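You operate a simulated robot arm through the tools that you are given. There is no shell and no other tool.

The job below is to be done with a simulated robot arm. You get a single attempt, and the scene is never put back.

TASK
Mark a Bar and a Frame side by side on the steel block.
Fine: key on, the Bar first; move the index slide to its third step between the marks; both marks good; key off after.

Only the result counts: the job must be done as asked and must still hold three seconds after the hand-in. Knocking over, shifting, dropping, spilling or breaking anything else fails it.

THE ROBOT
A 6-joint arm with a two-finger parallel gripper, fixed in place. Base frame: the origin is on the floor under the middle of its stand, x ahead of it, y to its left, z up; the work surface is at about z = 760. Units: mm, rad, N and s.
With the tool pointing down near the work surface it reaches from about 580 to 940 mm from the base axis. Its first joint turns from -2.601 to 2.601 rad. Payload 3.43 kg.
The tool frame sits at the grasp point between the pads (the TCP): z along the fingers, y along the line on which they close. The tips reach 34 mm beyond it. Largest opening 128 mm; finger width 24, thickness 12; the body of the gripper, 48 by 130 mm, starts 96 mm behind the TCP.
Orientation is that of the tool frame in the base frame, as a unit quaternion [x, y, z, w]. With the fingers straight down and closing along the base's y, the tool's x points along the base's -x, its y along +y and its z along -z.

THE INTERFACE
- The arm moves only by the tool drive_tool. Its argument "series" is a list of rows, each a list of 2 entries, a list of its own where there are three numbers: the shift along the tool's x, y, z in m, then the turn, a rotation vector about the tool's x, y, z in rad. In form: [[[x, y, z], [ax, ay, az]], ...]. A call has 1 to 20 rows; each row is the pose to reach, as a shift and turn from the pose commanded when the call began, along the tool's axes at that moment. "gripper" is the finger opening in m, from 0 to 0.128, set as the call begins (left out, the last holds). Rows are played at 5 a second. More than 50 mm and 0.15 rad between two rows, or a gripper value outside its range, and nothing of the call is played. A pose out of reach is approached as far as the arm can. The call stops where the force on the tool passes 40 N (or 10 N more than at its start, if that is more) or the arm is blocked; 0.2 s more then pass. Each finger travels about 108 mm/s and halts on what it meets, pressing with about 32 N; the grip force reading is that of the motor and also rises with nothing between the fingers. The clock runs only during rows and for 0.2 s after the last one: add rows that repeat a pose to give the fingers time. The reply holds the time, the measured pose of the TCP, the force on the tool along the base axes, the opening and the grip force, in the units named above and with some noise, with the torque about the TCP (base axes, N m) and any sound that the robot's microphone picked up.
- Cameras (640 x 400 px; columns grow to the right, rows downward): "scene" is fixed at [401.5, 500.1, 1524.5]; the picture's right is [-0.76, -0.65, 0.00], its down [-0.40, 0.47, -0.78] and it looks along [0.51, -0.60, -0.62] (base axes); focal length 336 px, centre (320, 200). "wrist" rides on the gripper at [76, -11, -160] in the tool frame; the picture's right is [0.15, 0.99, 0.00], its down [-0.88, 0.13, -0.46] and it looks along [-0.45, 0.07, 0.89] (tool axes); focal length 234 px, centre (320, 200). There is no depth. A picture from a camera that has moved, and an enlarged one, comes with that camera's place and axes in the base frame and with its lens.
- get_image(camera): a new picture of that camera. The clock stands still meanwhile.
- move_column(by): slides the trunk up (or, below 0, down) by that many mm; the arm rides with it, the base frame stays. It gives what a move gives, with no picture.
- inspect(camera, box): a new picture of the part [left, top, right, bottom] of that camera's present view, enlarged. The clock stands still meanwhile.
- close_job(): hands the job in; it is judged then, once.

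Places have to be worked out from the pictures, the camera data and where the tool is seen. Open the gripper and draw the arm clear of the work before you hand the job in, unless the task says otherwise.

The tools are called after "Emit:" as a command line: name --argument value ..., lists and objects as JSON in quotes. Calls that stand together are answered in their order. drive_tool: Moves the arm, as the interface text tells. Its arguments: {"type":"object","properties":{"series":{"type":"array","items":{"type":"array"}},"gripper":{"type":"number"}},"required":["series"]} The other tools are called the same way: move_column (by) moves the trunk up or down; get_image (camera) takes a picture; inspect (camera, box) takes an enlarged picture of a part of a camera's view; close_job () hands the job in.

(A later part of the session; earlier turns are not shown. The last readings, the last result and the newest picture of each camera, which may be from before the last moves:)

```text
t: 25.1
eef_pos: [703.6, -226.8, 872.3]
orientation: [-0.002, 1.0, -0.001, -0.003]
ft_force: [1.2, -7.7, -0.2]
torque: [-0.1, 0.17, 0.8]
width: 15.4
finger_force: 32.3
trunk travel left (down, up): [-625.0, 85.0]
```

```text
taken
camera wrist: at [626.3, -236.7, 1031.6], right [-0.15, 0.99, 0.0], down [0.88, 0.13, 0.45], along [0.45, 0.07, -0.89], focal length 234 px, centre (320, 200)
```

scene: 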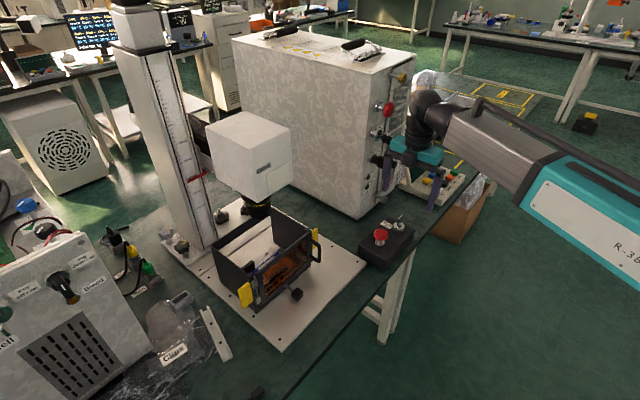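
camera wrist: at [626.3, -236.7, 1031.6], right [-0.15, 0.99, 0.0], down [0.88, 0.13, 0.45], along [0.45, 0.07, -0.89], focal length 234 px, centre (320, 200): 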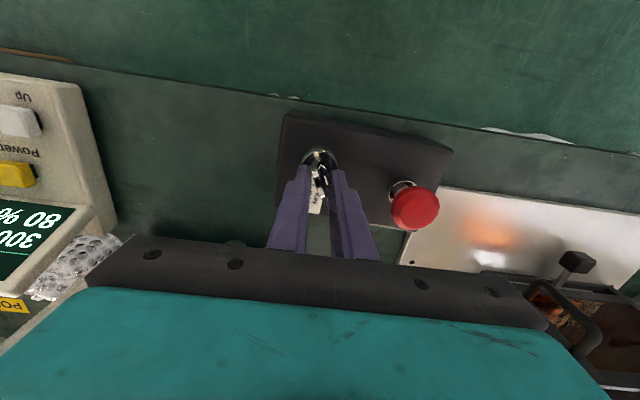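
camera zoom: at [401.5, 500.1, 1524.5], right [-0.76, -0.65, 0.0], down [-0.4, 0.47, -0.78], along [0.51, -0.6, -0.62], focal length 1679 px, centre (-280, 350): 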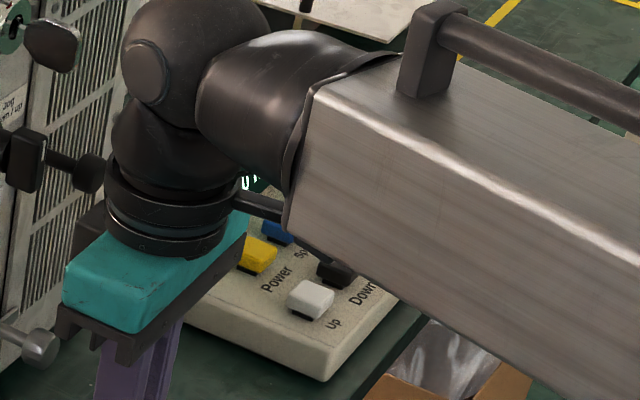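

The key has hit its "on" stop and the console screen now shows values (80 %, 300…). I'll open the fingers and lift clear.

Emit:
drive_tool --series '[[[0, 0, 0], [0, 0, 0]], [[0, 0, 0], [0, 0, 0]], [[0, 0, -0.003], [0, 0, 0]], [[0, 0, -0.012], [0, 0, 0]], [[0, 0, -0.025], [0, 0, 0]], [[0, 0, -0.04], [0, 0, 0]], [[0, 0, -0.055], [0, 0, 0]], [[0, 0, -0.07], [0, 0, 0]], [[0, 0, -0.08], [0, 0, 0]], [[0, 0, -0.085], [0, 0, 0]]]' --gripper 0.06

Emit:
get_image --camera "wrist"

Emit:
get_image --camera "scene"

```text
t: 27.3
eef_pos: [702.2, -225.8, 958.8]
orientation: [-0.002, 1.0, -0.001, 0.0]
ft_force: [0.0, 0.5, -0.5]
torque: [0.02, 0.01, -0.01]
width: 60.1
finger_force: 0.0
trunk travel left (down, up): [-625.0, 85.0]
```

```text
taken
camera wrist: at [625.7, -235.5, 1117.7], right [-0.15, 0.99, 0.0], down [0.88, 0.14, 0.45], along [0.45, 0.07, -0.89], focal length 234 px, centre (320, 200)
```

wrist: 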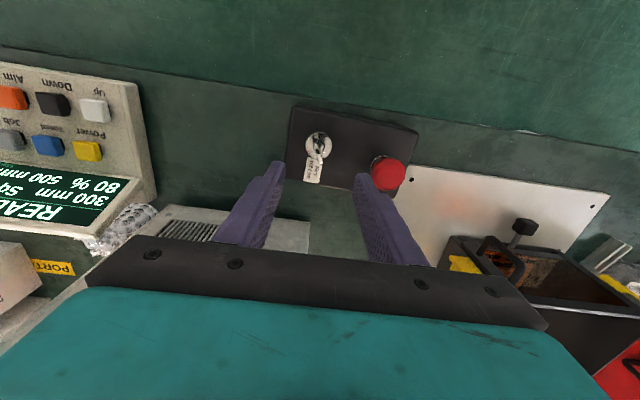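

```text
taken
```

scene: 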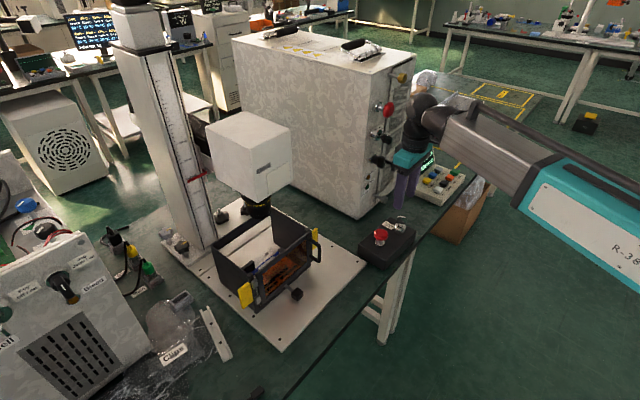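

The screen is lit; let me enlarge it and the key.

Emit:
inspect --camera "wrist" --box '[0, 60, 160, 240]'

Emit:
inspect --camera "wrist" --box '[270, 95, 430, 200]'

Emit:
inspect --camera "scene" --box '[410, 140, 470, 200]'

```text
2.22 times, centred on (80, 150) of wrist
camera zoom: at [625.7, -235.5, 1117.7], right [-0.15, 0.99, 0.0], down [0.88, 0.14, 0.45], along [0.45, 0.07, -0.89], focal length 520 px, centre (853, 311)
```

zoom: 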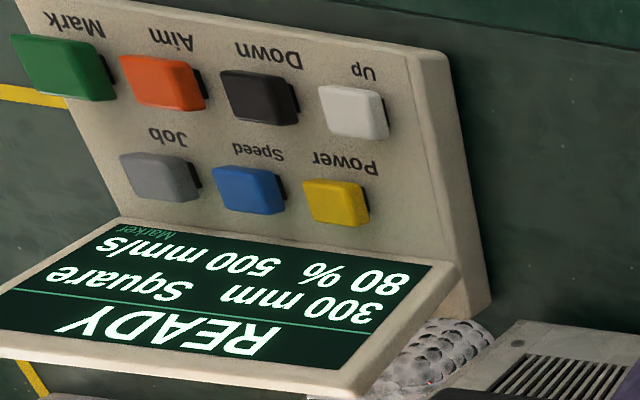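

```text
3.81 times, centred on (350, 148) of wrist
camera zoom: at [625.7, -235.5, 1117.7], right [-0.15, 0.99, 0.0], down [0.88, 0.14, 0.45], along [0.45, 0.07, -0.89], focal length 892 px, centre (206, 400)
```

zoom: 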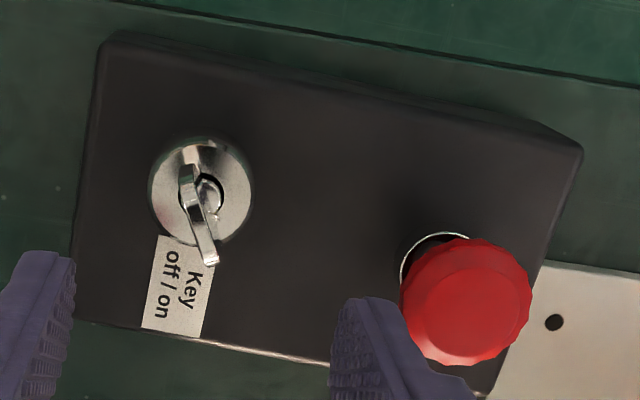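

```text
6.67 times, centred on (440, 170) of scene
camera zoom: at [401.5, 500.1, 1524.5], right [-0.76, -0.65, 0.0], down [-0.4, 0.47, -0.78], along [0.51, -0.6, -0.62], focal length 2239 px, centre (-480, 400)
```

zoom: 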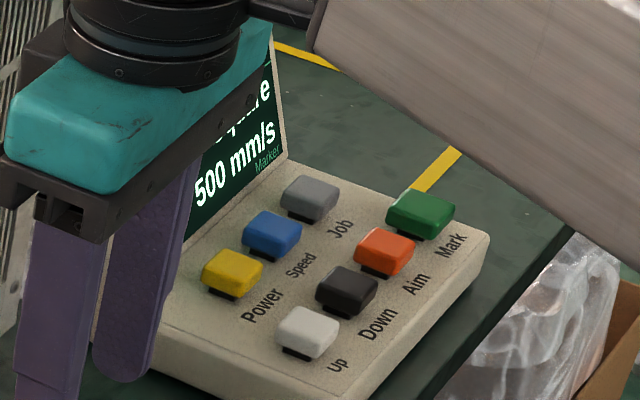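

The screen reads READY, 300 mm, Square, 80 %, 500 mm/s. Mark button triangulates near [691, -593, 854]; I'll move over the console for a closer, better-angled view of the buttons.

Emit:
drive_tool --series '[[[0.001, -0.004, -0.002], [0, 0, 0]], [[0.004, -0.014, -0.005], [0, 0, 0]], [[0.009, -0.034, -0.01], [0, 0, 0]], [[0.015, -0.06, -0.015], [0, 0, 0]], [[0.022, -0.09, -0.02], [0, 0, 0]], [[0.029, -0.12, -0.025], [0, 0, 0]], [[0.036, -0.15, -0.03], [0, 0, 0]], [[0.043, -0.18, -0.034], [0, 0, 0]], [[0.049, -0.21, -0.037], [0, 0, 0]], [[0.054, -0.24, -0.039], [0, 0, 0]], [[0.059, -0.265, -0.041], [0, 0, 0]], [[0.062, -0.282, -0.041], [0, 0, 0]], [[0.063, -0.291, -0.041], [0, 0, 0]], [[0.063, -0.294, -0.041], [0, 0, 0]]]'

Emit:
get_image --camera "wrist"

Emit:
get_image --camera "scene"

```text
t: 30.3
eef_pos: [642.3, -520.3, 999.1]
orientation: [-0.002, 1.0, -0.001, -0.001]
ft_force: [0.1, 0.2, 0.1]
torque: [0.03, 0.0, 0.01]
width: 60.0
finger_force: 0.0
trunk travel left (down, up): [-625.0, 85.0]
```

```text
taken
camera wrist: at [565.6, -530.5, 1158.3], right [-0.15, 0.99, 0.0], down [0.88, 0.14, 0.45], along [0.45, 0.07, -0.89], focal length 234 px, centre (320, 200)
```

wrist: 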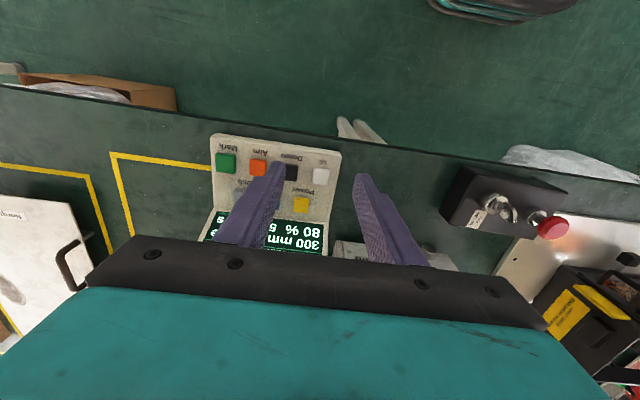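

```text
taken
```

scene: 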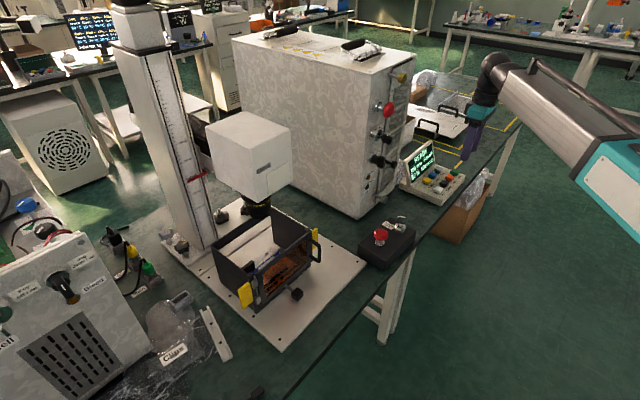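

Good, the console is in full view, and there is a yellow label on the enclosure's side. I'll enlarge both.

Emit:
inspect --camera "wrist" --box '[490, 200, 640, 370]'

Emit:
inspect --camera "wrist" --box '[200, 125, 350, 255]'

Emit:
inspect --camera "scene" --box '[395, 135, 470, 210]'

```text
2.35 times, centred on (565, 285) of wrist
camera zoom: at [565.6, -530.5, 1158.3], right [-0.15, 0.99, 0.0], down [0.88, 0.14, 0.45], along [0.45, 0.07, -0.89], focal length 551 px, centre (-256, 0)
```

zoom: 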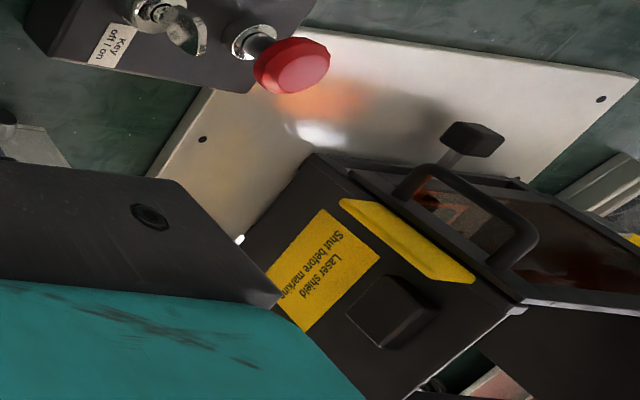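

```text
3.08 times, centred on (275, 190) of wrist
camera zoom: at [565.6, -530.5, 1158.3], right [-0.15, 0.99, 0.0], down [0.88, 0.14, 0.45], along [0.45, 0.07, -0.89], focal length 720 px, centre (458, 231)
```

zoom: 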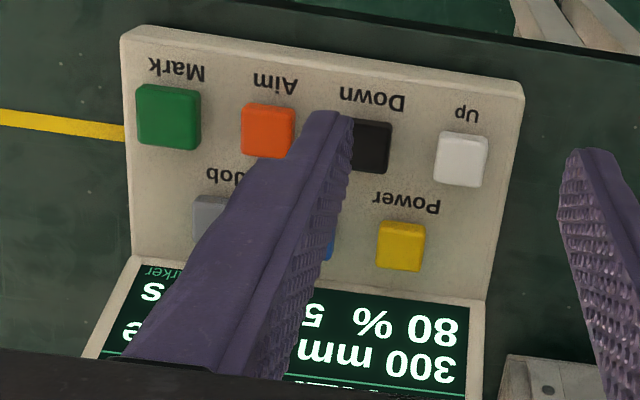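

```text
5.33 times, centred on (432, 172) of scene
camera zoom: at [401.5, 500.1, 1524.5], right [-0.76, -0.65, 0.0], down [-0.4, 0.47, -0.78], along [0.51, -0.6, -0.62], focal length 1791 px, centre (-280, 347)
```

zoom: 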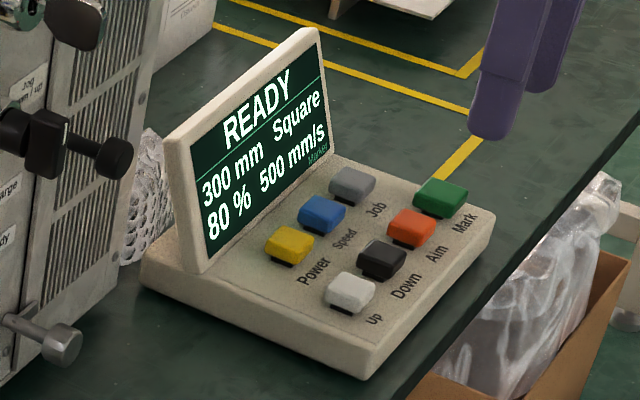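

Triangulation now gives the button row Up/Down/Aim/Mark at x≈702, y≈-509/-559/-609/-657, and Power/Speed/Job at x≈757, y≈-533/-583/-633, tops at z≈809. These are near the reach limit, so I'll close the fingers, turn the tool to face radially and then tilt it outward.

Emit:
drive_tool --series '[[[0, 0, 0], [0, 0, 0.05]], [[0, 0, 0], [0, 0, 0.15]], [[0, 0, 0], [0, 0, 0.27]], [[0, 0, 0], [0, 0, 0.39]], [[0, 0, 0], [0, 0, 0.51]], [[0, 0, 0], [0, 0, 0.61]], [[0, 0, 0], [0, 0, 0.67]], [[0, 0, 0], [0, 0, 0.68]]]' --gripper 0.0

Emit:
drive_tool --series '[[[0, 0, 0], [0, -0.04, 0]], [[0, 0, 0], [0, -0.12, 0]], [[0, 0, 0], [0, -0.22, 0]], [[0, 0, 0], [0, -0.32, 0]], [[0, 0, 0], [0, -0.38, 0]], [[0, 0, 0], [0, -0.4, 0]]]'

Emit:
get_image --camera "wrist"

Emit:
get_image --camera "scene"

```text
t: 32.1
eef_pos: [642.7, -519.7, 998.8]
orientation: [0.331, 0.944, -0.002, 0.0]
ft_force: [-0.1, -0.5, 0.4]
torque: [-0.01, -0.01, 0.02]
width: 0.3
finger_force: 32.3
trunk travel left (down, up): [-625.0, 85.0]
```

```text
t: 33.5
eef_pos: [642.4, -519.3, 1000.4]
orientation: [0.324, 0.925, -0.069, 0.187]
ft_force: [0.4, -0.6, -0.2]
torque: [0.0, 0.02, 0.03]
width: 0.2
finger_force: 31.9
trunk travel left (down, up): [-625.0, 85.0]
```

```text
taken
camera wrist: at [530.9, -444.7, 1116.3], right [0.51, 0.86, -0.06], down [0.58, -0.29, 0.76], along [0.64, -0.43, -0.64], focal length 234 px, centre (320, 200)
```

wrist: 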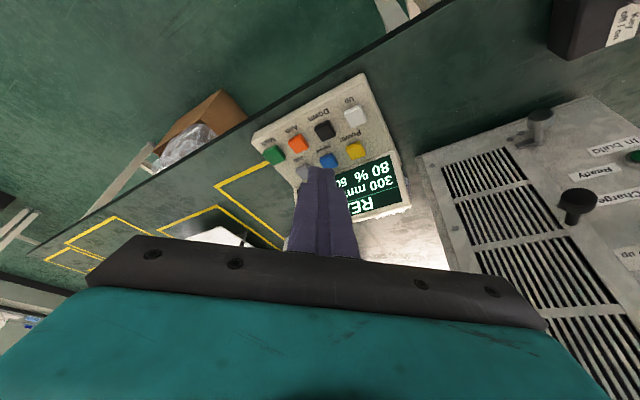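

```text
taken
```

scene: 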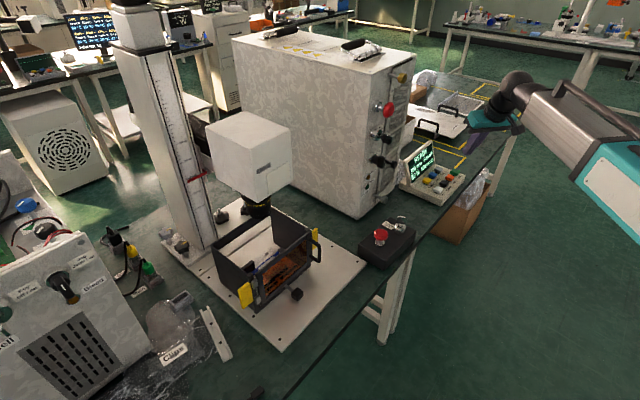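

With the tool tilted I have exact axes. I'll bring the closed tips to hover about 40 mm above the Down button and check.

Emit:
drive_tool --series '[[[-0.001, 0.0005, 0.006], [0, 0, 0]], [[-0.003, 0.001, 0.02], [0, 0, 0]], [[-0.006, 0.002, 0.04], [0, 0, 0]], [[-0.009, 0.003, 0.06], [0, 0, 0]], [[-0.012, 0.004, 0.08], [0, 0, 0]], [[-0.0145, 0.0055, 0.1], [0, 0, 0]], [[-0.017, 0.0065, 0.118], [0, 0, 0]], [[-0.0182, 0.0071, 0.13], [0, 0, 0]], [[-0.0186, 0.0073, 0.1333], [0, 0, 0]]]'

Emit:
inspect --camera "wrist" --box '[200, 60, 440, 250]'

Emit:
inspect --camera "scene" --box '[395, 110, 510, 210]'

```text
t: 35.5
eef_pos: [699.6, -557.4, 884.3]
orientation: [0.324, 0.925, -0.067, 0.187]
ft_force: [0.4, 0.7, -0.3]
torque: [0.02, 0.0, 0.01]
width: 0.3
finger_force: 31.8
trunk travel left (down, up): [-625.0, 85.0]
```

```text
2.11 times, centred on (320, 155) of wrist
camera zoom: at [589.0, -483.3, 1000.3], right [0.51, 0.86, -0.06], down [0.58, -0.29, 0.76], along [0.64, -0.43, -0.64], focal length 493 px, centre (320, 295)
```

zoom: 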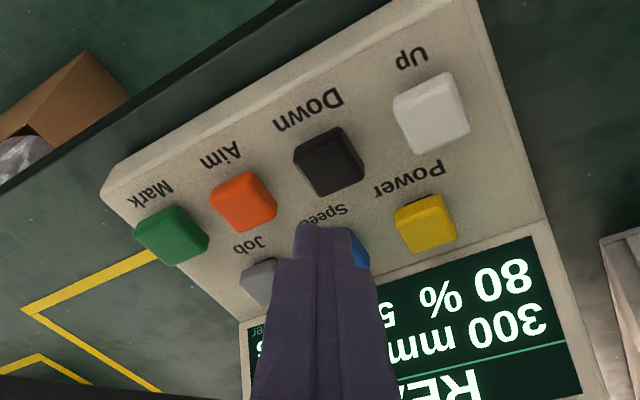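

```text
4.00 times, centred on (452, 160) of scene
camera zoom: at [401.5, 500.1, 1524.5], right [-0.76, -0.65, 0.0], down [-0.4, 0.47, -0.78], along [0.51, -0.6, -0.62], focal length 1343 px, centre (-210, 360)
```

zoom: 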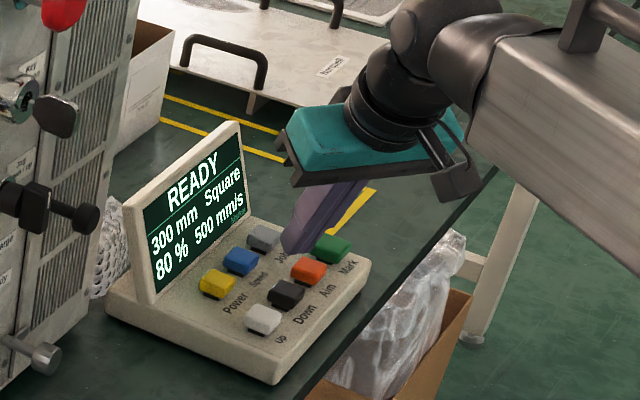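

The projected Down button centre matches the tip position to about 2 mm. I'll press straight down slowly to around 4 mm past the estimated top, then back off.

Emit:
drive_tool --series '[[[0.0012, 0, 0.0028], [0, 0, 0]], [[0.0047, 0.0001, 0.0111], [0, 0, 0]], [[0.0086, 0.0001, 0.0203], [0, 0, 0]], [[0.0117, 0.0002, 0.0276], [0, 0, 0]], [[0.0137, 0.0002, 0.0322], [0, 0, 0]], [[0.0145, 0.0002, 0.0341], [0, 0, 0]], [[0.0152, 0.0002, 0.0359], [0, 0, 0]], [[0.0156, 0.0003, 0.0368], [0, 0, 0]], [[0.016, 0.0003, 0.0378], [0, 0, 0]], [[0.0164, 0.0003, 0.0387], [0, 0, 0]], [[0.0168, 0.0003, 0.0396], [0, 0, 0]], [[0.0156, 0.0003, 0.0368], [0, 0, 0]], [[0.0137, 0.0002, 0.0322], [0, 0, 0]], [[0.0098, 0.0002, 0.023], [0, 0, 0]]]'

Emit:
inspect --camera "scene" --box '[395, 110, 510, 210]'

```text
t: 38.5
eef_pos: [700.7, -556.7, 859.4]
orientation: [0.324, 0.925, -0.067, 0.187]
ft_force: [0.0, -0.2, -0.7]
torque: [0.0, 0.03, 0.02]
width: 0.0
finger_force: 32.5
trunk travel left (down, up): [-625.0, 85.0]
heard: click
```

```text
4.00 times, centred on (452, 160) of scene
camera zoom: at [401.5, 500.1, 1524.5], right [-0.76, -0.65, 0.0], down [-0.4, 0.47, -0.78], along [0.51, -0.6, -0.62], focal length 1343 px, centre (-210, 360)
```

zoom: 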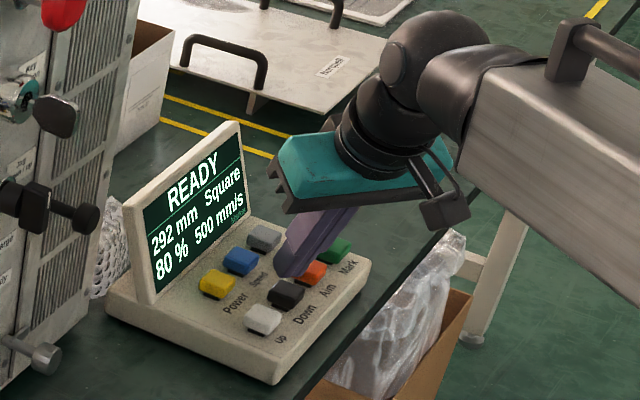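

A click, and the head moved 300→292 mm: Down jogs the head while held. Next I'll press Aim (50 mm further in -y) briefly to see the aiming spot.

Emit:
drive_tool --series '[[[-0.0039, 0, -0.0092], [0, 0, 0]], [[-0.0092, -0.0082, -0.0069], [0, 0, 0]], [[-0.0171, -0.0204, -0.0035], [0, 0, 0]], [[-0.025, -0.0327, 0], [0, 0, 0]], [[-0.0304, -0.0409, 0.0023], [0, 0, 0]], [[-0.0304, -0.0409, 0.0023], [0, 0, 0]], [[-0.0265, -0.0409, 0.0115], [0, 0, 0]], [[-0.0226, -0.0408, 0.0207], [0, 0, 0]], [[-0.0214, -0.0408, 0.0235], [0, 0, 0]], [[-0.0206, -0.0408, 0.0253], [0, 0, 0]], [[-0.0198, -0.0408, 0.0272], [0, 0, 0]], [[-0.0194, -0.0408, 0.0281], [0, 0, 0]], [[-0.0206, -0.0408, 0.0253], [0, 0, 0]], [[-0.0226, -0.0408, 0.0207], [0, 0, 0]], [[-0.0265, -0.0409, 0.0115], [0, 0, 0]], [[-0.0304, -0.0409, 0.0023], [0, 0, 0]]]'

Emit:
inspect --camera "scene" --box '[395, 110, 510, 210]'

Emit:
inspect --camera "scene" --box '[210, 200, 330, 310]'

```text
t: 41.9
eef_pos: [697.6, -607.5, 868.9]
orientation: [0.324, 0.925, -0.067, 0.188]
ft_force: [0.1, -0.7, -1.5]
torque: [0.0, 0.0, -0.02]
width: 0.0
finger_force: 32.6
trunk travel left (down, up): [-625.0, 85.0]
heard: click
```

```text
4.00 times, centred on (452, 160) of scene
camera zoom: at [401.5, 500.1, 1524.5], right [-0.76, -0.65, 0.0], down [-0.4, 0.47, -0.78], along [0.51, -0.6, -0.62], focal length 1343 px, centre (-210, 360)
```

zoom: 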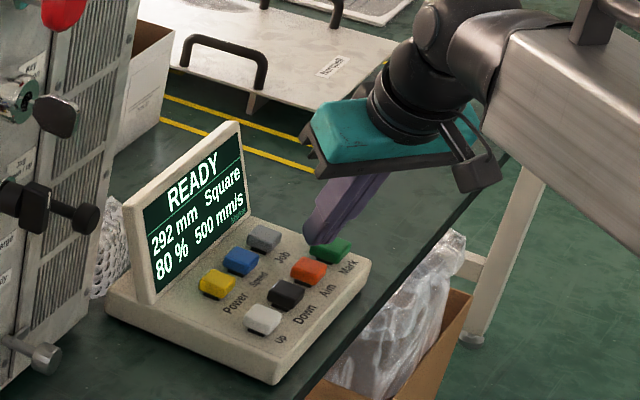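

```text
3.64 times, centred on (270, 255) of scene
camera zoom: at [401.5, 500.1, 1524.5], right [-0.76, -0.65, 0.0], down [-0.4, 0.47, -0.78], along [0.51, -0.6, -0.62], focal length 1221 px, centre (502, 0)
```

zoom: 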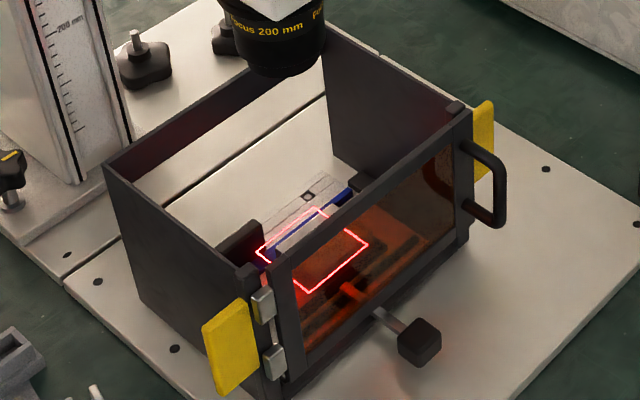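

Aim projects a red outline around the block. I'll zoom in on it and on the lens.

Emit:
inspect --camera "scene" --box '[255, 230, 325, 285]'

Emit:
inspect --camera "scene" --box '[200, 110, 300, 230]'

```text
7.27 times, centred on (290, 258) of scene
camera zoom: at [401.5, 500.1, 1524.5], right [-0.76, -0.65, 0.0], down [-0.4, 0.47, -0.78], along [0.51, -0.6, -0.62], focal length 2442 px, centre (538, -218)
```

zoom: 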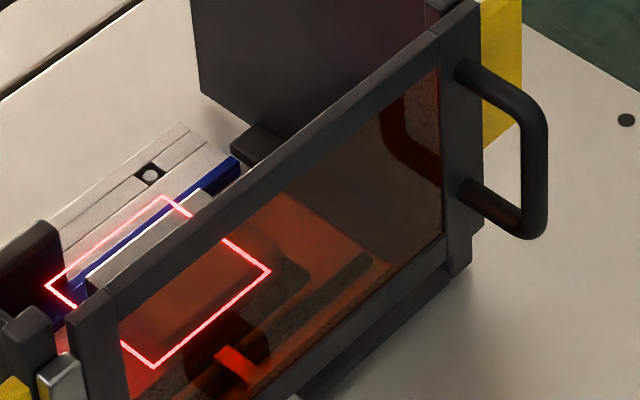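

```text
3.33 times, centred on (250, 170) of scene
camera zoom: at [401.5, 500.1, 1524.5], right [-0.76, -0.65, 0.0], down [-0.4, 0.47, -0.78], along [0.51, -0.6, -0.62], focal length 1119 px, centre (553, 300)
```

zoom: 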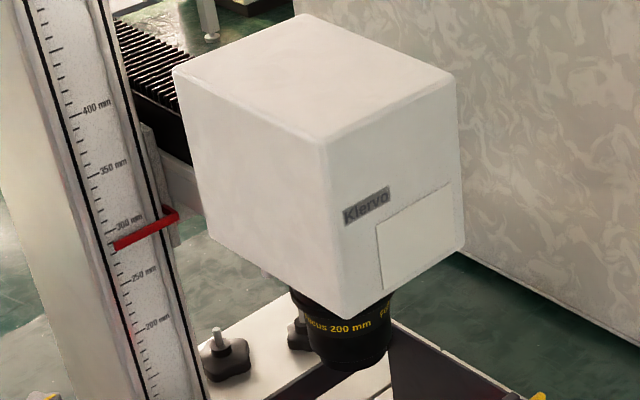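

The aim outline centres around [900, 133]. To judge block height and focus I want a steep view into the enclosure; first I'll lift away from the console.

Emit:
drive_tool --series '[[[-0.002, 0, -0.005], [0, 0, 0]], [[-0.008, 0, -0.018], [0, 0, 0]], [[-0.016, 0, -0.038], [0, 0, 0]], [[-0.025, 0, -0.059], [0, 0, 0]], [[-0.034, 0, -0.08], [0, 0, 0]], [[-0.042, 0, -0.099], [0, 0, 0]], [[-0.048, 0, -0.113], [0, 0, 0]], [[-0.051, 0, -0.12], [0, 0, 0]]]'

Emit:
drive_tool --series '[[[0, 0, 0], [0, 0.04, 0]], [[0, 0, 0], [0, 0.12, 0]], [[0, 0, 0], [0, 0.22, 0]], [[0, 0, 0], [0, 0.32, 0]], [[0, 0, 0], [0, 0.38, 0]], [[0, 0, 0], [0, 0.4, 0]]]'

Emit:
drive_tool --series '[[[0, 0, 0], [0, 0, -0.05]], [[0, 0, 0], [0, 0, -0.15]], [[0, 0, 0], [0, 0, -0.27]], [[0, 0, 0], [0, 0, -0.39]], [[0, 0, 0], [0, 0, -0.51]], [[0, 0, 0], [0, 0, -0.61]], [[0, 0, 0], [0, 0, -0.67]], [[0, 0, 0], [0, 0, -0.68]]]' --gripper 0.128

```text
t: 43.7
eef_pos: [699.5, -605.6, 1000.5]
orientation: [0.325, 0.925, -0.067, 0.187]
ft_force: [-0.6, -0.2, 0.2]
torque: [0.02, -0.01, 0.0]
width: 0.0
finger_force: 31.7
trunk travel left (down, up): [-625.0, 85.0]
```

```text
t: 45.1
eef_pos: [699.0, -606.7, 998.4]
orientation: [0.332, 0.943, 0.0, -0.002]
ft_force: [0.1, -0.3, -0.1]
torque: [0.0, -0.01, 0.0]
width: 0.0
finger_force: 32.4
trunk travel left (down, up): [-625.0, 85.0]
```

```text
t: 46.9
eef_pos: [697.9, -606.9, 1000.0]
orientation: [-0.003, 1.0, -0.001, 0.0]
ft_force: [0.0, 0.2, 0.7]
torque: [0.0, -0.04, 0.01]
width: 127.9
finger_force: 0.0
trunk travel left (down, up): [-625.0, 85.0]
```

Now I'll travel across at x≈695 toward the enclosure with a smooth ramp.

Emit:
drive_tool --series '[[[0, 0.01, -0.004], [0, 0, 0]], [[0, 0.03, -0.01], [0, 0, 0]], [[0, 0.06, -0.016], [0, 0, 0]], [[0, 0.1, -0.022], [0, 0, 0]], [[0, 0.145, -0.028], [0, 0, 0]], [[0, 0.19, -0.034], [0, 0, 0]], [[0, 0.235, -0.04], [0, 0, 0]], [[0, 0.28, -0.046], [0, 0, 0]], [[0, 0.325, -0.052], [0, 0, 0]], [[0, 0.37, -0.056], [0, 0, 0]], [[0, 0.415, -0.06], [0, 0, 0]], [[0, 0.46, -0.06], [0, 0, 0]], [[0, 0.505, -0.06], [0, 0, 0]], [[0, 0.55, -0.06], [0, 0, 0]], [[0, 0.595, -0.06], [0, 0, 0]], [[0, 0.635, -0.06], [0, 0, 0]], [[0, 0.67, -0.06], [0, 0, 0]], [[0, 0.695, -0.06], [0, 0, 0]], [[0, 0.708, -0.06], [0, 0, 0]], [[0, 0.714, -0.06], [0, 0, 0]]]'

Emit:
get_image --camera "wrist"

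Emit:
get_image --camera "scene"

```text
t: 51.1
eef_pos: [695.2, 108.1, 1057.2]
orientation: [-0.003, 1.0, 0.0, -0.001]
ft_force: [0.0, 0.2, 0.5]
torque: [0.01, 0.02, -0.02]
width: 128.3
finger_force: 0.2
trunk travel left (down, up): [-625.0, 85.0]
```

```text
taken
camera wrist: at [618.6, 97.7, 1216.0], right [-0.15, 0.99, 0.0], down [0.88, 0.14, 0.45], along [0.45, 0.07, -0.89], focal length 234 px, centre (320, 200)
```

wrist: 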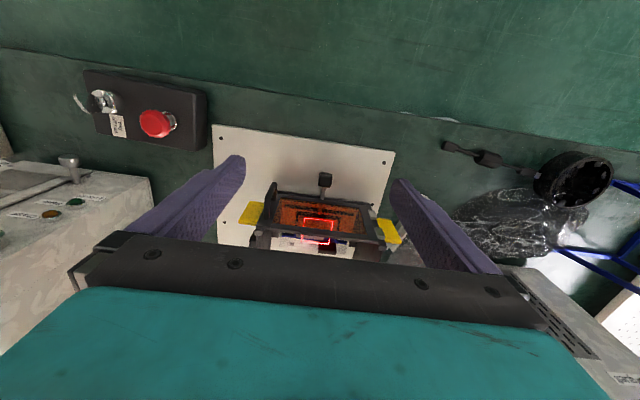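

```text
taken
```

scene: 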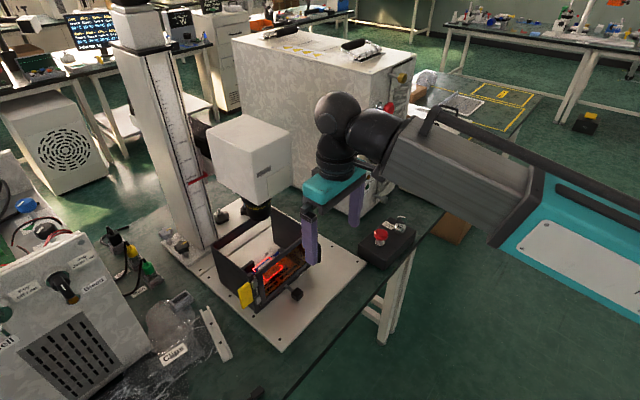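

Aim is still on. I'll move forward 55 mm for a steeper look over the door, keeping clear of the head (front face near x≈840).

Emit:
drive_tool --series '[[[-0.003, 0, 0], [0, 0, 0]], [[-0.01, 0.002, 0], [0, 0, 0]], [[-0.02, 0.005, 0], [0, 0, 0]], [[-0.03, 0.008, 0], [0, 0, 0]], [[-0.04, 0.012, 0], [0, 0, 0]], [[-0.049, 0.016, 0], [0, 0, 0]], [[-0.054, 0.018, 0], [0, 0, 0]], [[-0.056, 0.02, 0], [0, 0, 0]]]'

Emit:
get_image --camera "wrist"

Emit:
inspect --camera "wrist" --box '[240, 120, 400, 240]'

Emit:
inspect --camera "scene" --box '[200, 80, 380, 300]'

```text
t: 52.9
eef_pos: [751.1, 127.0, 1057.1]
orientation: [-0.002, 1.0, 0.0, 0.0]
ft_force: [-0.5, 0.7, -0.4]
torque: [-0.01, 0.02, 0.0]
width: 128.1
finger_force: 0.1
trunk travel left (down, up): [-625.0, 85.0]
```

```text
taken
camera wrist: at [673.6, 117.1, 1216.3], right [-0.15, 0.99, 0.0], down [0.88, 0.14, 0.45], along [0.45, 0.07, -0.89], focal length 234 px, centre (320, 200)
```

wrist: 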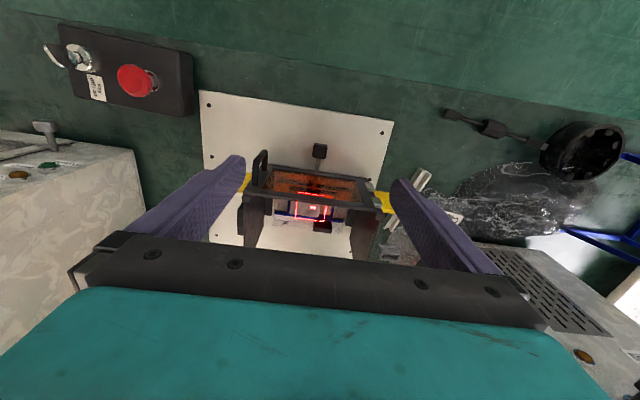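

```text
3.33 times, centred on (320, 180) of wrist
camera zoom: at [673.6, 117.1, 1216.3], right [-0.15, 0.99, 0.0], down [0.88, 0.14, 0.45], along [0.45, 0.07, -0.89], focal length 781 px, centre (320, 267)
```

zoom: 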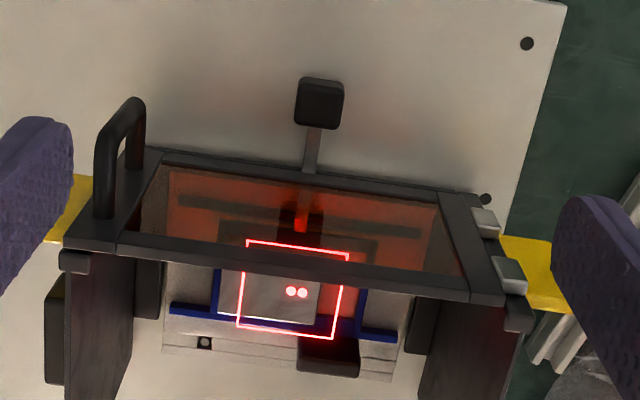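

```text
1.82 times, centred on (290, 190) of scene
camera zoom: at [401.5, 500.1, 1524.5], right [-0.76, -0.65, 0.0], down [-0.4, 0.47, -0.78], along [0.51, -0.6, -0.62], focal length 610 px, centre (374, 218)
```

zoom: 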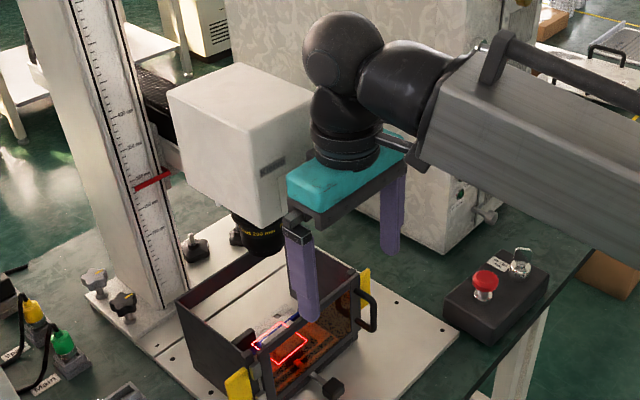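

Very useful: on the block there are two red aim dots a few mm apart, which should merge at focus, plus the Square outline. I'll zoom in tightly on this and on the slide's slot.

Emit:
inspect --camera "wrist" --box '[265, 180, 365, 235]'

Emit:
inspect --camera "wrist" --box '[255, 135, 375, 205]'

Emit:
inspect --camera "wrist" --box '[295, 190, 345, 220]'

Emit:
inspect --camera "scene" --box '[255, 245, 325, 305]'

```text
6.40 times, centred on (315, 208) of wrist
camera zoom: at [673.6, 117.1, 1216.3], right [-0.15, 0.99, 0.0], down [0.88, 0.14, 0.45], along [0.45, 0.07, -0.89], focal length 1499 px, centre (352, 152)
```

zoom: 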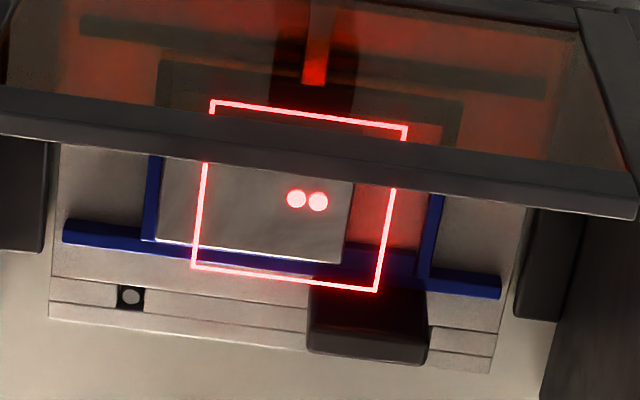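

```text
5.33 times, centred on (315, 170) of wrist
camera zoom: at [673.6, 117.1, 1216.3], right [-0.15, 0.99, 0.0], down [0.88, 0.14, 0.45], along [0.45, 0.07, -0.89], focal length 1249 px, centre (347, 360)
```

zoom: 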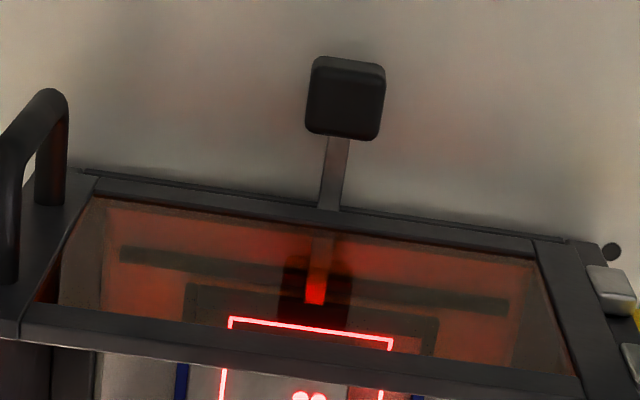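

```text
12.80 times, centred on (320, 205) of wrist
camera zoom: at [673.6, 117.1, 1216.3], right [-0.15, 0.99, 0.0], down [0.88, 0.14, 0.45], along [0.45, 0.07, -0.89], focal length 2997 px, centre (320, 136)
```

zoom: 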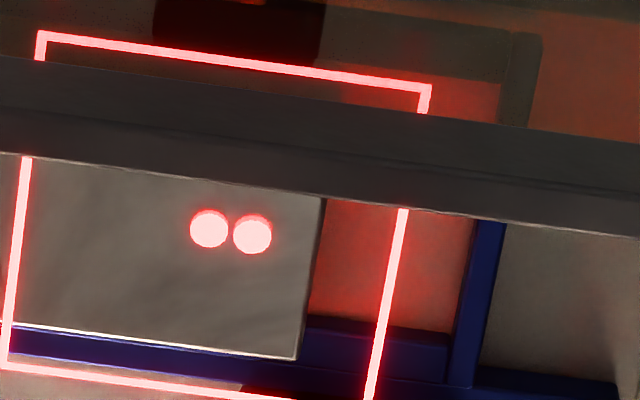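

```text
6.67 times, centred on (290, 275) of scene
camera zoom: at [401.5, 500.1, 1524.5], right [-0.76, -0.65, 0.0], down [-0.4, 0.47, -0.78], along [0.51, -0.6, -0.62], focal length 2239 px, centre (520, -300)
```

zoom: 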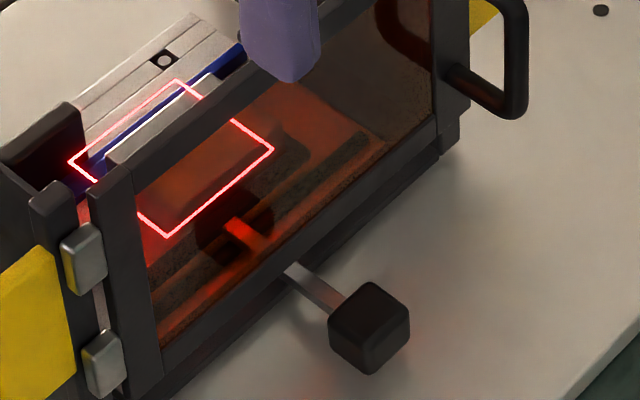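

The block sits in a blue nest that rides between two blue rails running along y, so the slide indexes along y. To find the step markings I'll back out, turn the camera to the +y side and look in from the left.

Emit:
drive_tool --series '[[[0.004, 0, 0], [0, 0, 0]], [[0.015, 0, 0], [0, 0, 0]], [[0.03, 0, 0], [0, 0, 0.05]], [[0.045, 0, 0], [0, 0, 0.15]], [[0.055, 0, 0], [0, 0, 0.27]], [[0.06, 0, 0], [0, 0, 0.4]], [[0.06, 0.01, 0], [0, 0, 0.53]], [[0.06, 0.02, 0], [0, 0, 0.66]], [[0.06, 0.035, 0], [0, 0, 0.79]], [[0.06, 0.05, 0], [0, 0, 0.92]], [[0.06, 0.065, 0], [0, 0, 1.05]], [[0.06, 0.08, 0], [0, 0, 1.18]], [[0.06, 0.095, 0], [0, 0, 1.31]], [[0.06, 0.11, 0], [0, 0, 1.42]], [[0.06, 0.125, 0], [0, 0, 1.51]], [[0.06, 0.135, 0], [0, 0, 1.56]], [[0.06, 0.141, 0], [0, 0, 1.571]], [[0.06, 0.143, 0], [0, 0, 1.571]]]'

Emit:
get_image --camera "wrist"

Emit:
get_image --camera "scene"

```text
t: 56.7
eef_pos: [689.4, 269.5, 1058.5]
orientation: [0.706, 0.708, -0.002, 0.0]
ft_force: [0.2, -0.1, 0.4]
torque: [0.0, 0.01, 0.02]
width: 128.0
finger_force: 0.0
trunk travel left (down, up): [-625.0, 85.0]
```

```text
taken
camera wrist: at [676.3, 347.2, 1215.8], right [0.99, 0.15, 0.0], down [0.14, -0.88, 0.46], along [0.07, -0.45, -0.89], focal length 234 px, centre (320, 200)
```

wrist: 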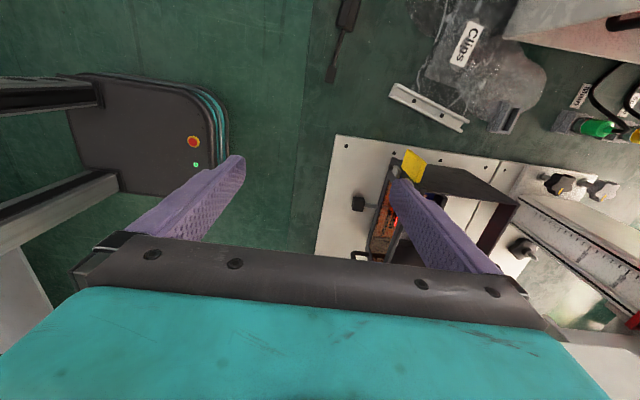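

```text
taken
```

scene: 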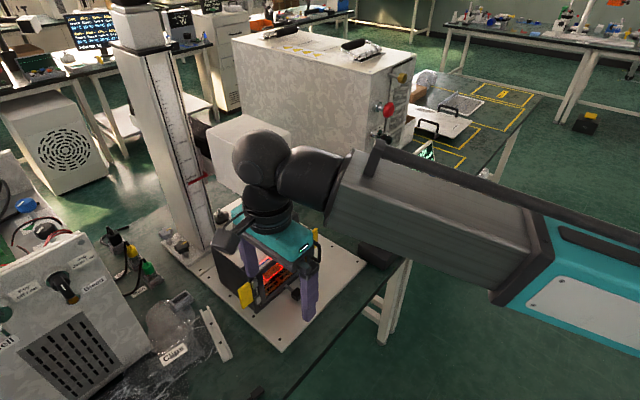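

From here the camera looks in from the left. I'll close the fingers partly and advance in +x along the enclosure's left side (staying at y≈270, clear of the head).

Emit:
drive_tool --series '[[[0, 0.004, 0], [0, 0, 0]], [[0, 0.012, -0.003], [0, 0, 0]], [[0, 0.025, -0.008], [0, 0, 0]], [[0, 0.04, -0.014], [0, 0, 0]], [[0, 0.055, -0.02], [0, 0, 0]], [[0, 0.07, -0.025], [0, 0, 0]], [[0, 0.085, -0.028], [0, 0, 0]], [[0, 0.098, -0.03], [0, 0, 0]], [[0, 0.107, -0.03], [0, 0, 0]], [[0, 0.11, -0.03], [0, 0, 0]]]' --gripper 0.0

Emit:
get_image --camera "wrist"

```text
t: 58.9
eef_pos: [799.2, 270.0, 1086.5]
orientation: [0.705, 0.709, -0.002, 0.0]
ft_force: [-0.6, -0.6, -0.3]
torque: [0.01, -0.02, 0.02]
width: 0.0
finger_force: 32.2
trunk travel left (down, up): [-625.0, 85.0]
```

```text
taken
camera wrist: at [787.3, 347.9, 1245.7], right [0.99, 0.15, 0.0], down [0.14, -0.88, 0.46], along [0.07, -0.45, -0.89], focal length 234 px, centre (320, 200)
```

wrist: 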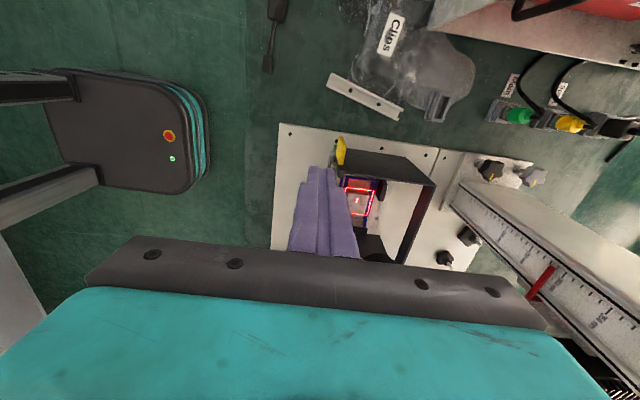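

Now I can see the block almost from above, and the scale. I'll zoom in on both.

Emit:
inspect --camera "wrist" --box '[320, 150, 440, 250]'

Emit:
inspect --camera "wrist" --box '[340, 170, 395, 215]'

Emit:
inspect --camera "wrist" --box '[440, 170, 640, 340]'

```text
4.00 times, centred on (380, 200) of wrist
camera zoom: at [787.3, 347.9, 1245.7], right [0.99, 0.15, 0.0], down [0.14, -0.88, 0.46], along [0.07, -0.45, -0.89], focal length 937 px, centre (80, 200)
```

zoom: 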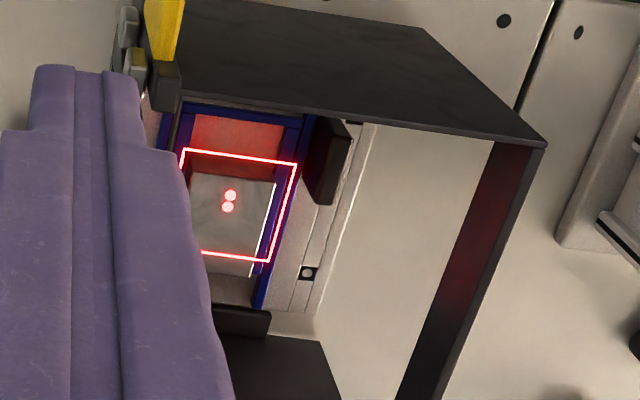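

```text
8.89 times, centred on (368, 192) of wrist
camera zoom: at [787.3, 347.9, 1245.7], right [0.99, 0.15, 0.0], down [0.14, -0.88, 0.46], along [0.07, -0.45, -0.89], focal length 2082 px, centre (-102, 267)
```

zoom: 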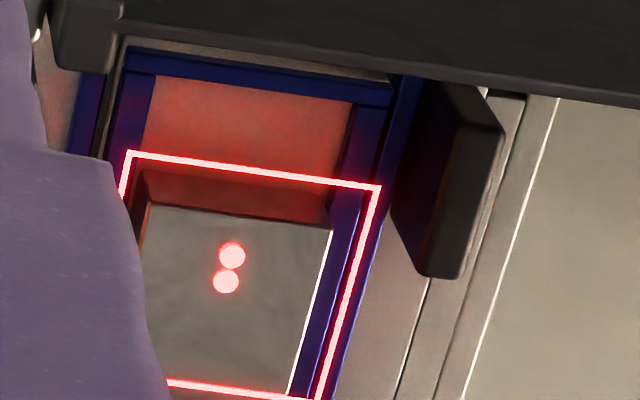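

```text
2.35 times, centred on (540, 255) of wrist
camera zoom: at [787.3, 347.9, 1245.7], right [0.99, 0.15, 0.0], down [0.14, -0.88, 0.46], along [0.07, -0.45, -0.89], focal length 551 px, centre (-198, 71)
```

zoom: 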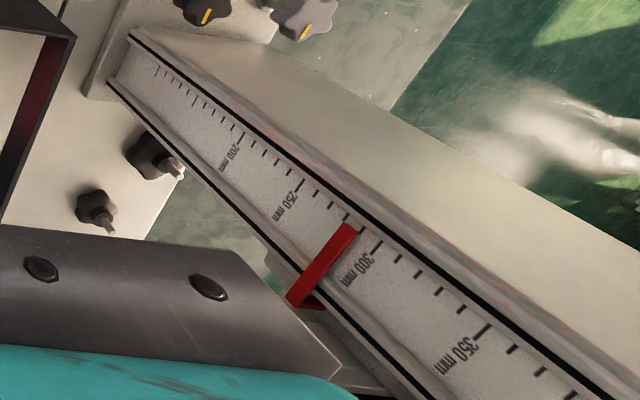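

I see the empty part of the nest on the +y side and a small black square with a white disc on the rear strip. I'll zoom there for step markings.

Emit:
inspect --camera "wrist" --box '[385, 165, 425, 235]'

Emit:
inspect --camera "wrist" --box '[370, 205, 410, 235]'

Emit:
inspect --camera "wrist" --box '[330, 145, 360, 180]'

```text
5.71 times, centred on (405, 200) of wrist
camera zoom: at [787.3, 347.9, 1245.7], right [0.99, 0.15, 0.0], down [0.14, -0.88, 0.46], along [0.07, -0.45, -0.89], focal length 1338 px, centre (-166, 200)
```

zoom: 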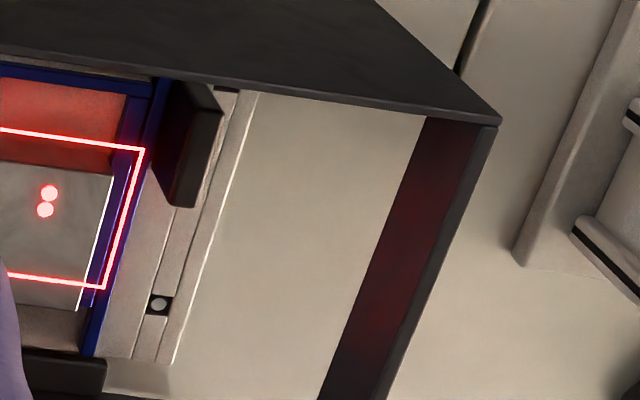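

```text
13.33 times, centred on (390, 220) of wrist
camera zoom: at [787.3, 347.9, 1245.7], right [0.99, 0.15, 0.0], down [0.14, -0.88, 0.46], along [0.07, -0.45, -0.89], focal length 3122 px, centre (-613, -67)
```

zoom: 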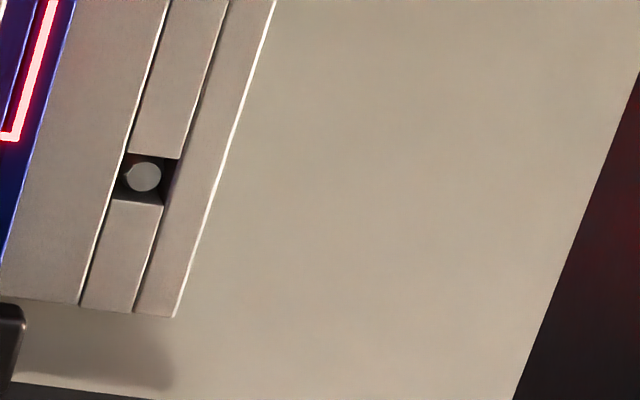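

```text
11.43 times, centred on (345, 162) of wrist
camera zoom: at [787.3, 347.9, 1245.7], right [0.99, 0.15, 0.0], down [0.14, -0.88, 0.46], along [0.07, -0.45, -0.89], focal length 2676 px, centre (34, 629)
```

zoom: 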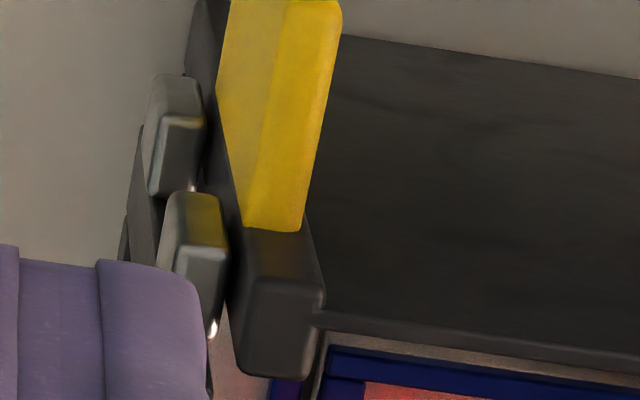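

Working out positions: nest y 90–182, block y 95–152, outline centre (lens axis) about [895, 134.6]. I'll zoom the scene camera on the head's panel and other spots for any power/speed guidance.

Emit:
inspect --camera "scene" --box '[230, 130, 300, 190]'

Emit:
inspect --camera "scene" --box '[100, 0, 180, 60]'

Emit:
inspect --camera "scene" --box '[270, 30, 370, 70]'

Emit:
inspect --camera "scene" --box '[150, 190, 240, 260]'

Emit:
inspect --camera "wrist" --box '[360, 0, 640, 160]'

```text
6.67 times, centred on (265, 160) of scene
camera zoom: at [401.5, 500.1, 1524.5], right [-0.76, -0.65, 0.0], down [-0.4, 0.47, -0.78], along [0.51, -0.6, -0.62], focal length 2239 px, centre (687, 467)
```

zoom: 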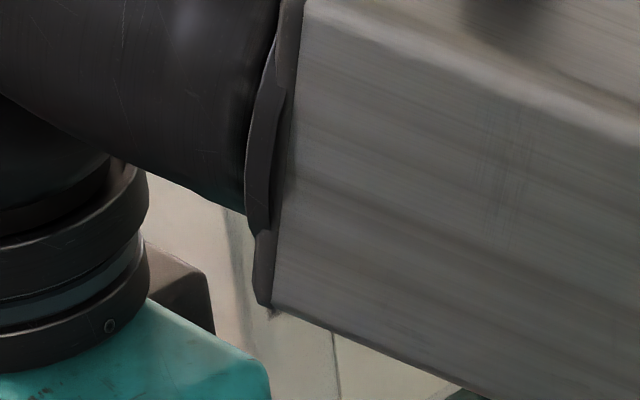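

```text
6.67 times, centred on (140, 30) of scene
camera zoom: at [401.5, 500.1, 1524.5], right [-0.76, -0.65, 0.0], down [-0.4, 0.47, -0.78], along [0.51, -0.6, -0.62], focal length 2239 px, centre (1520, 1333)
```

zoom: 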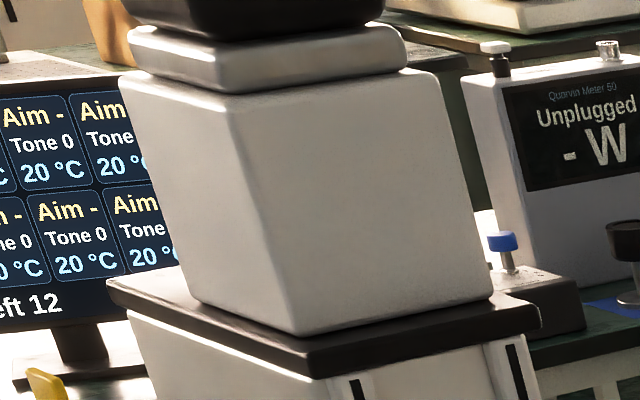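

```text
6.40 times, centred on (320, 50) of scene
camera zoom: at [401.5, 500.1, 1524.5], right [-0.76, -0.65, 0.0], down [-0.4, 0.47, -0.78], along [0.51, -0.6, -0.62], focal length 2149 px, centre (320, 1160)
```

zoom: 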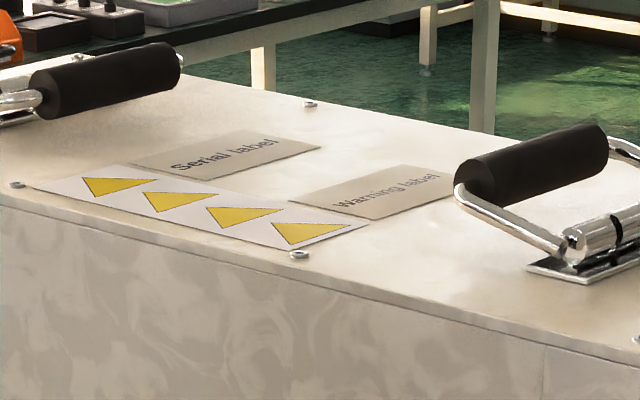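

```text
5.71 times, centred on (195, 225) of scene
camera zoom: at [401.5, 500.1, 1524.5], right [-0.76, -0.65, 0.0], down [-0.4, 0.47, -0.78], along [0.51, -0.6, -0.62], focal length 1919 px, centre (1034, 57)
```

zoom: 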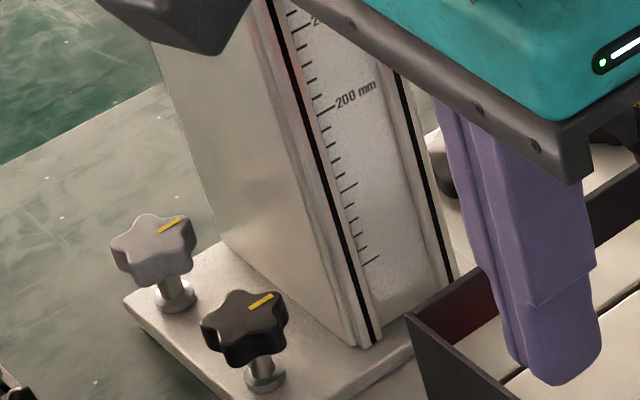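

```text
2.29 times, centred on (500, 80) of wrist
camera zoom: at [787.3, 347.9, 1245.7], right [0.99, 0.15, 0.0], down [0.14, -0.88, 0.46], along [0.07, -0.45, -0.89], focal length 535 px, centre (-91, 474)
```

zoom: 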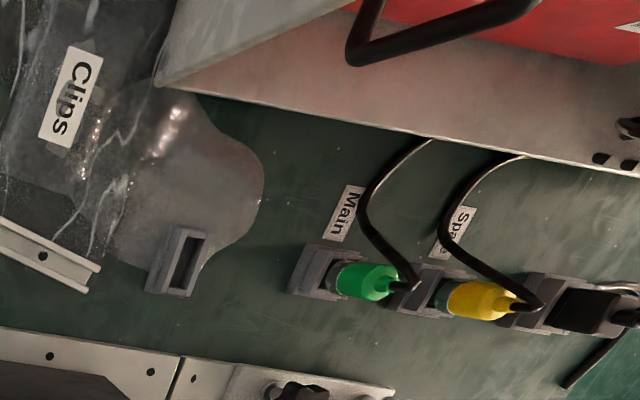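

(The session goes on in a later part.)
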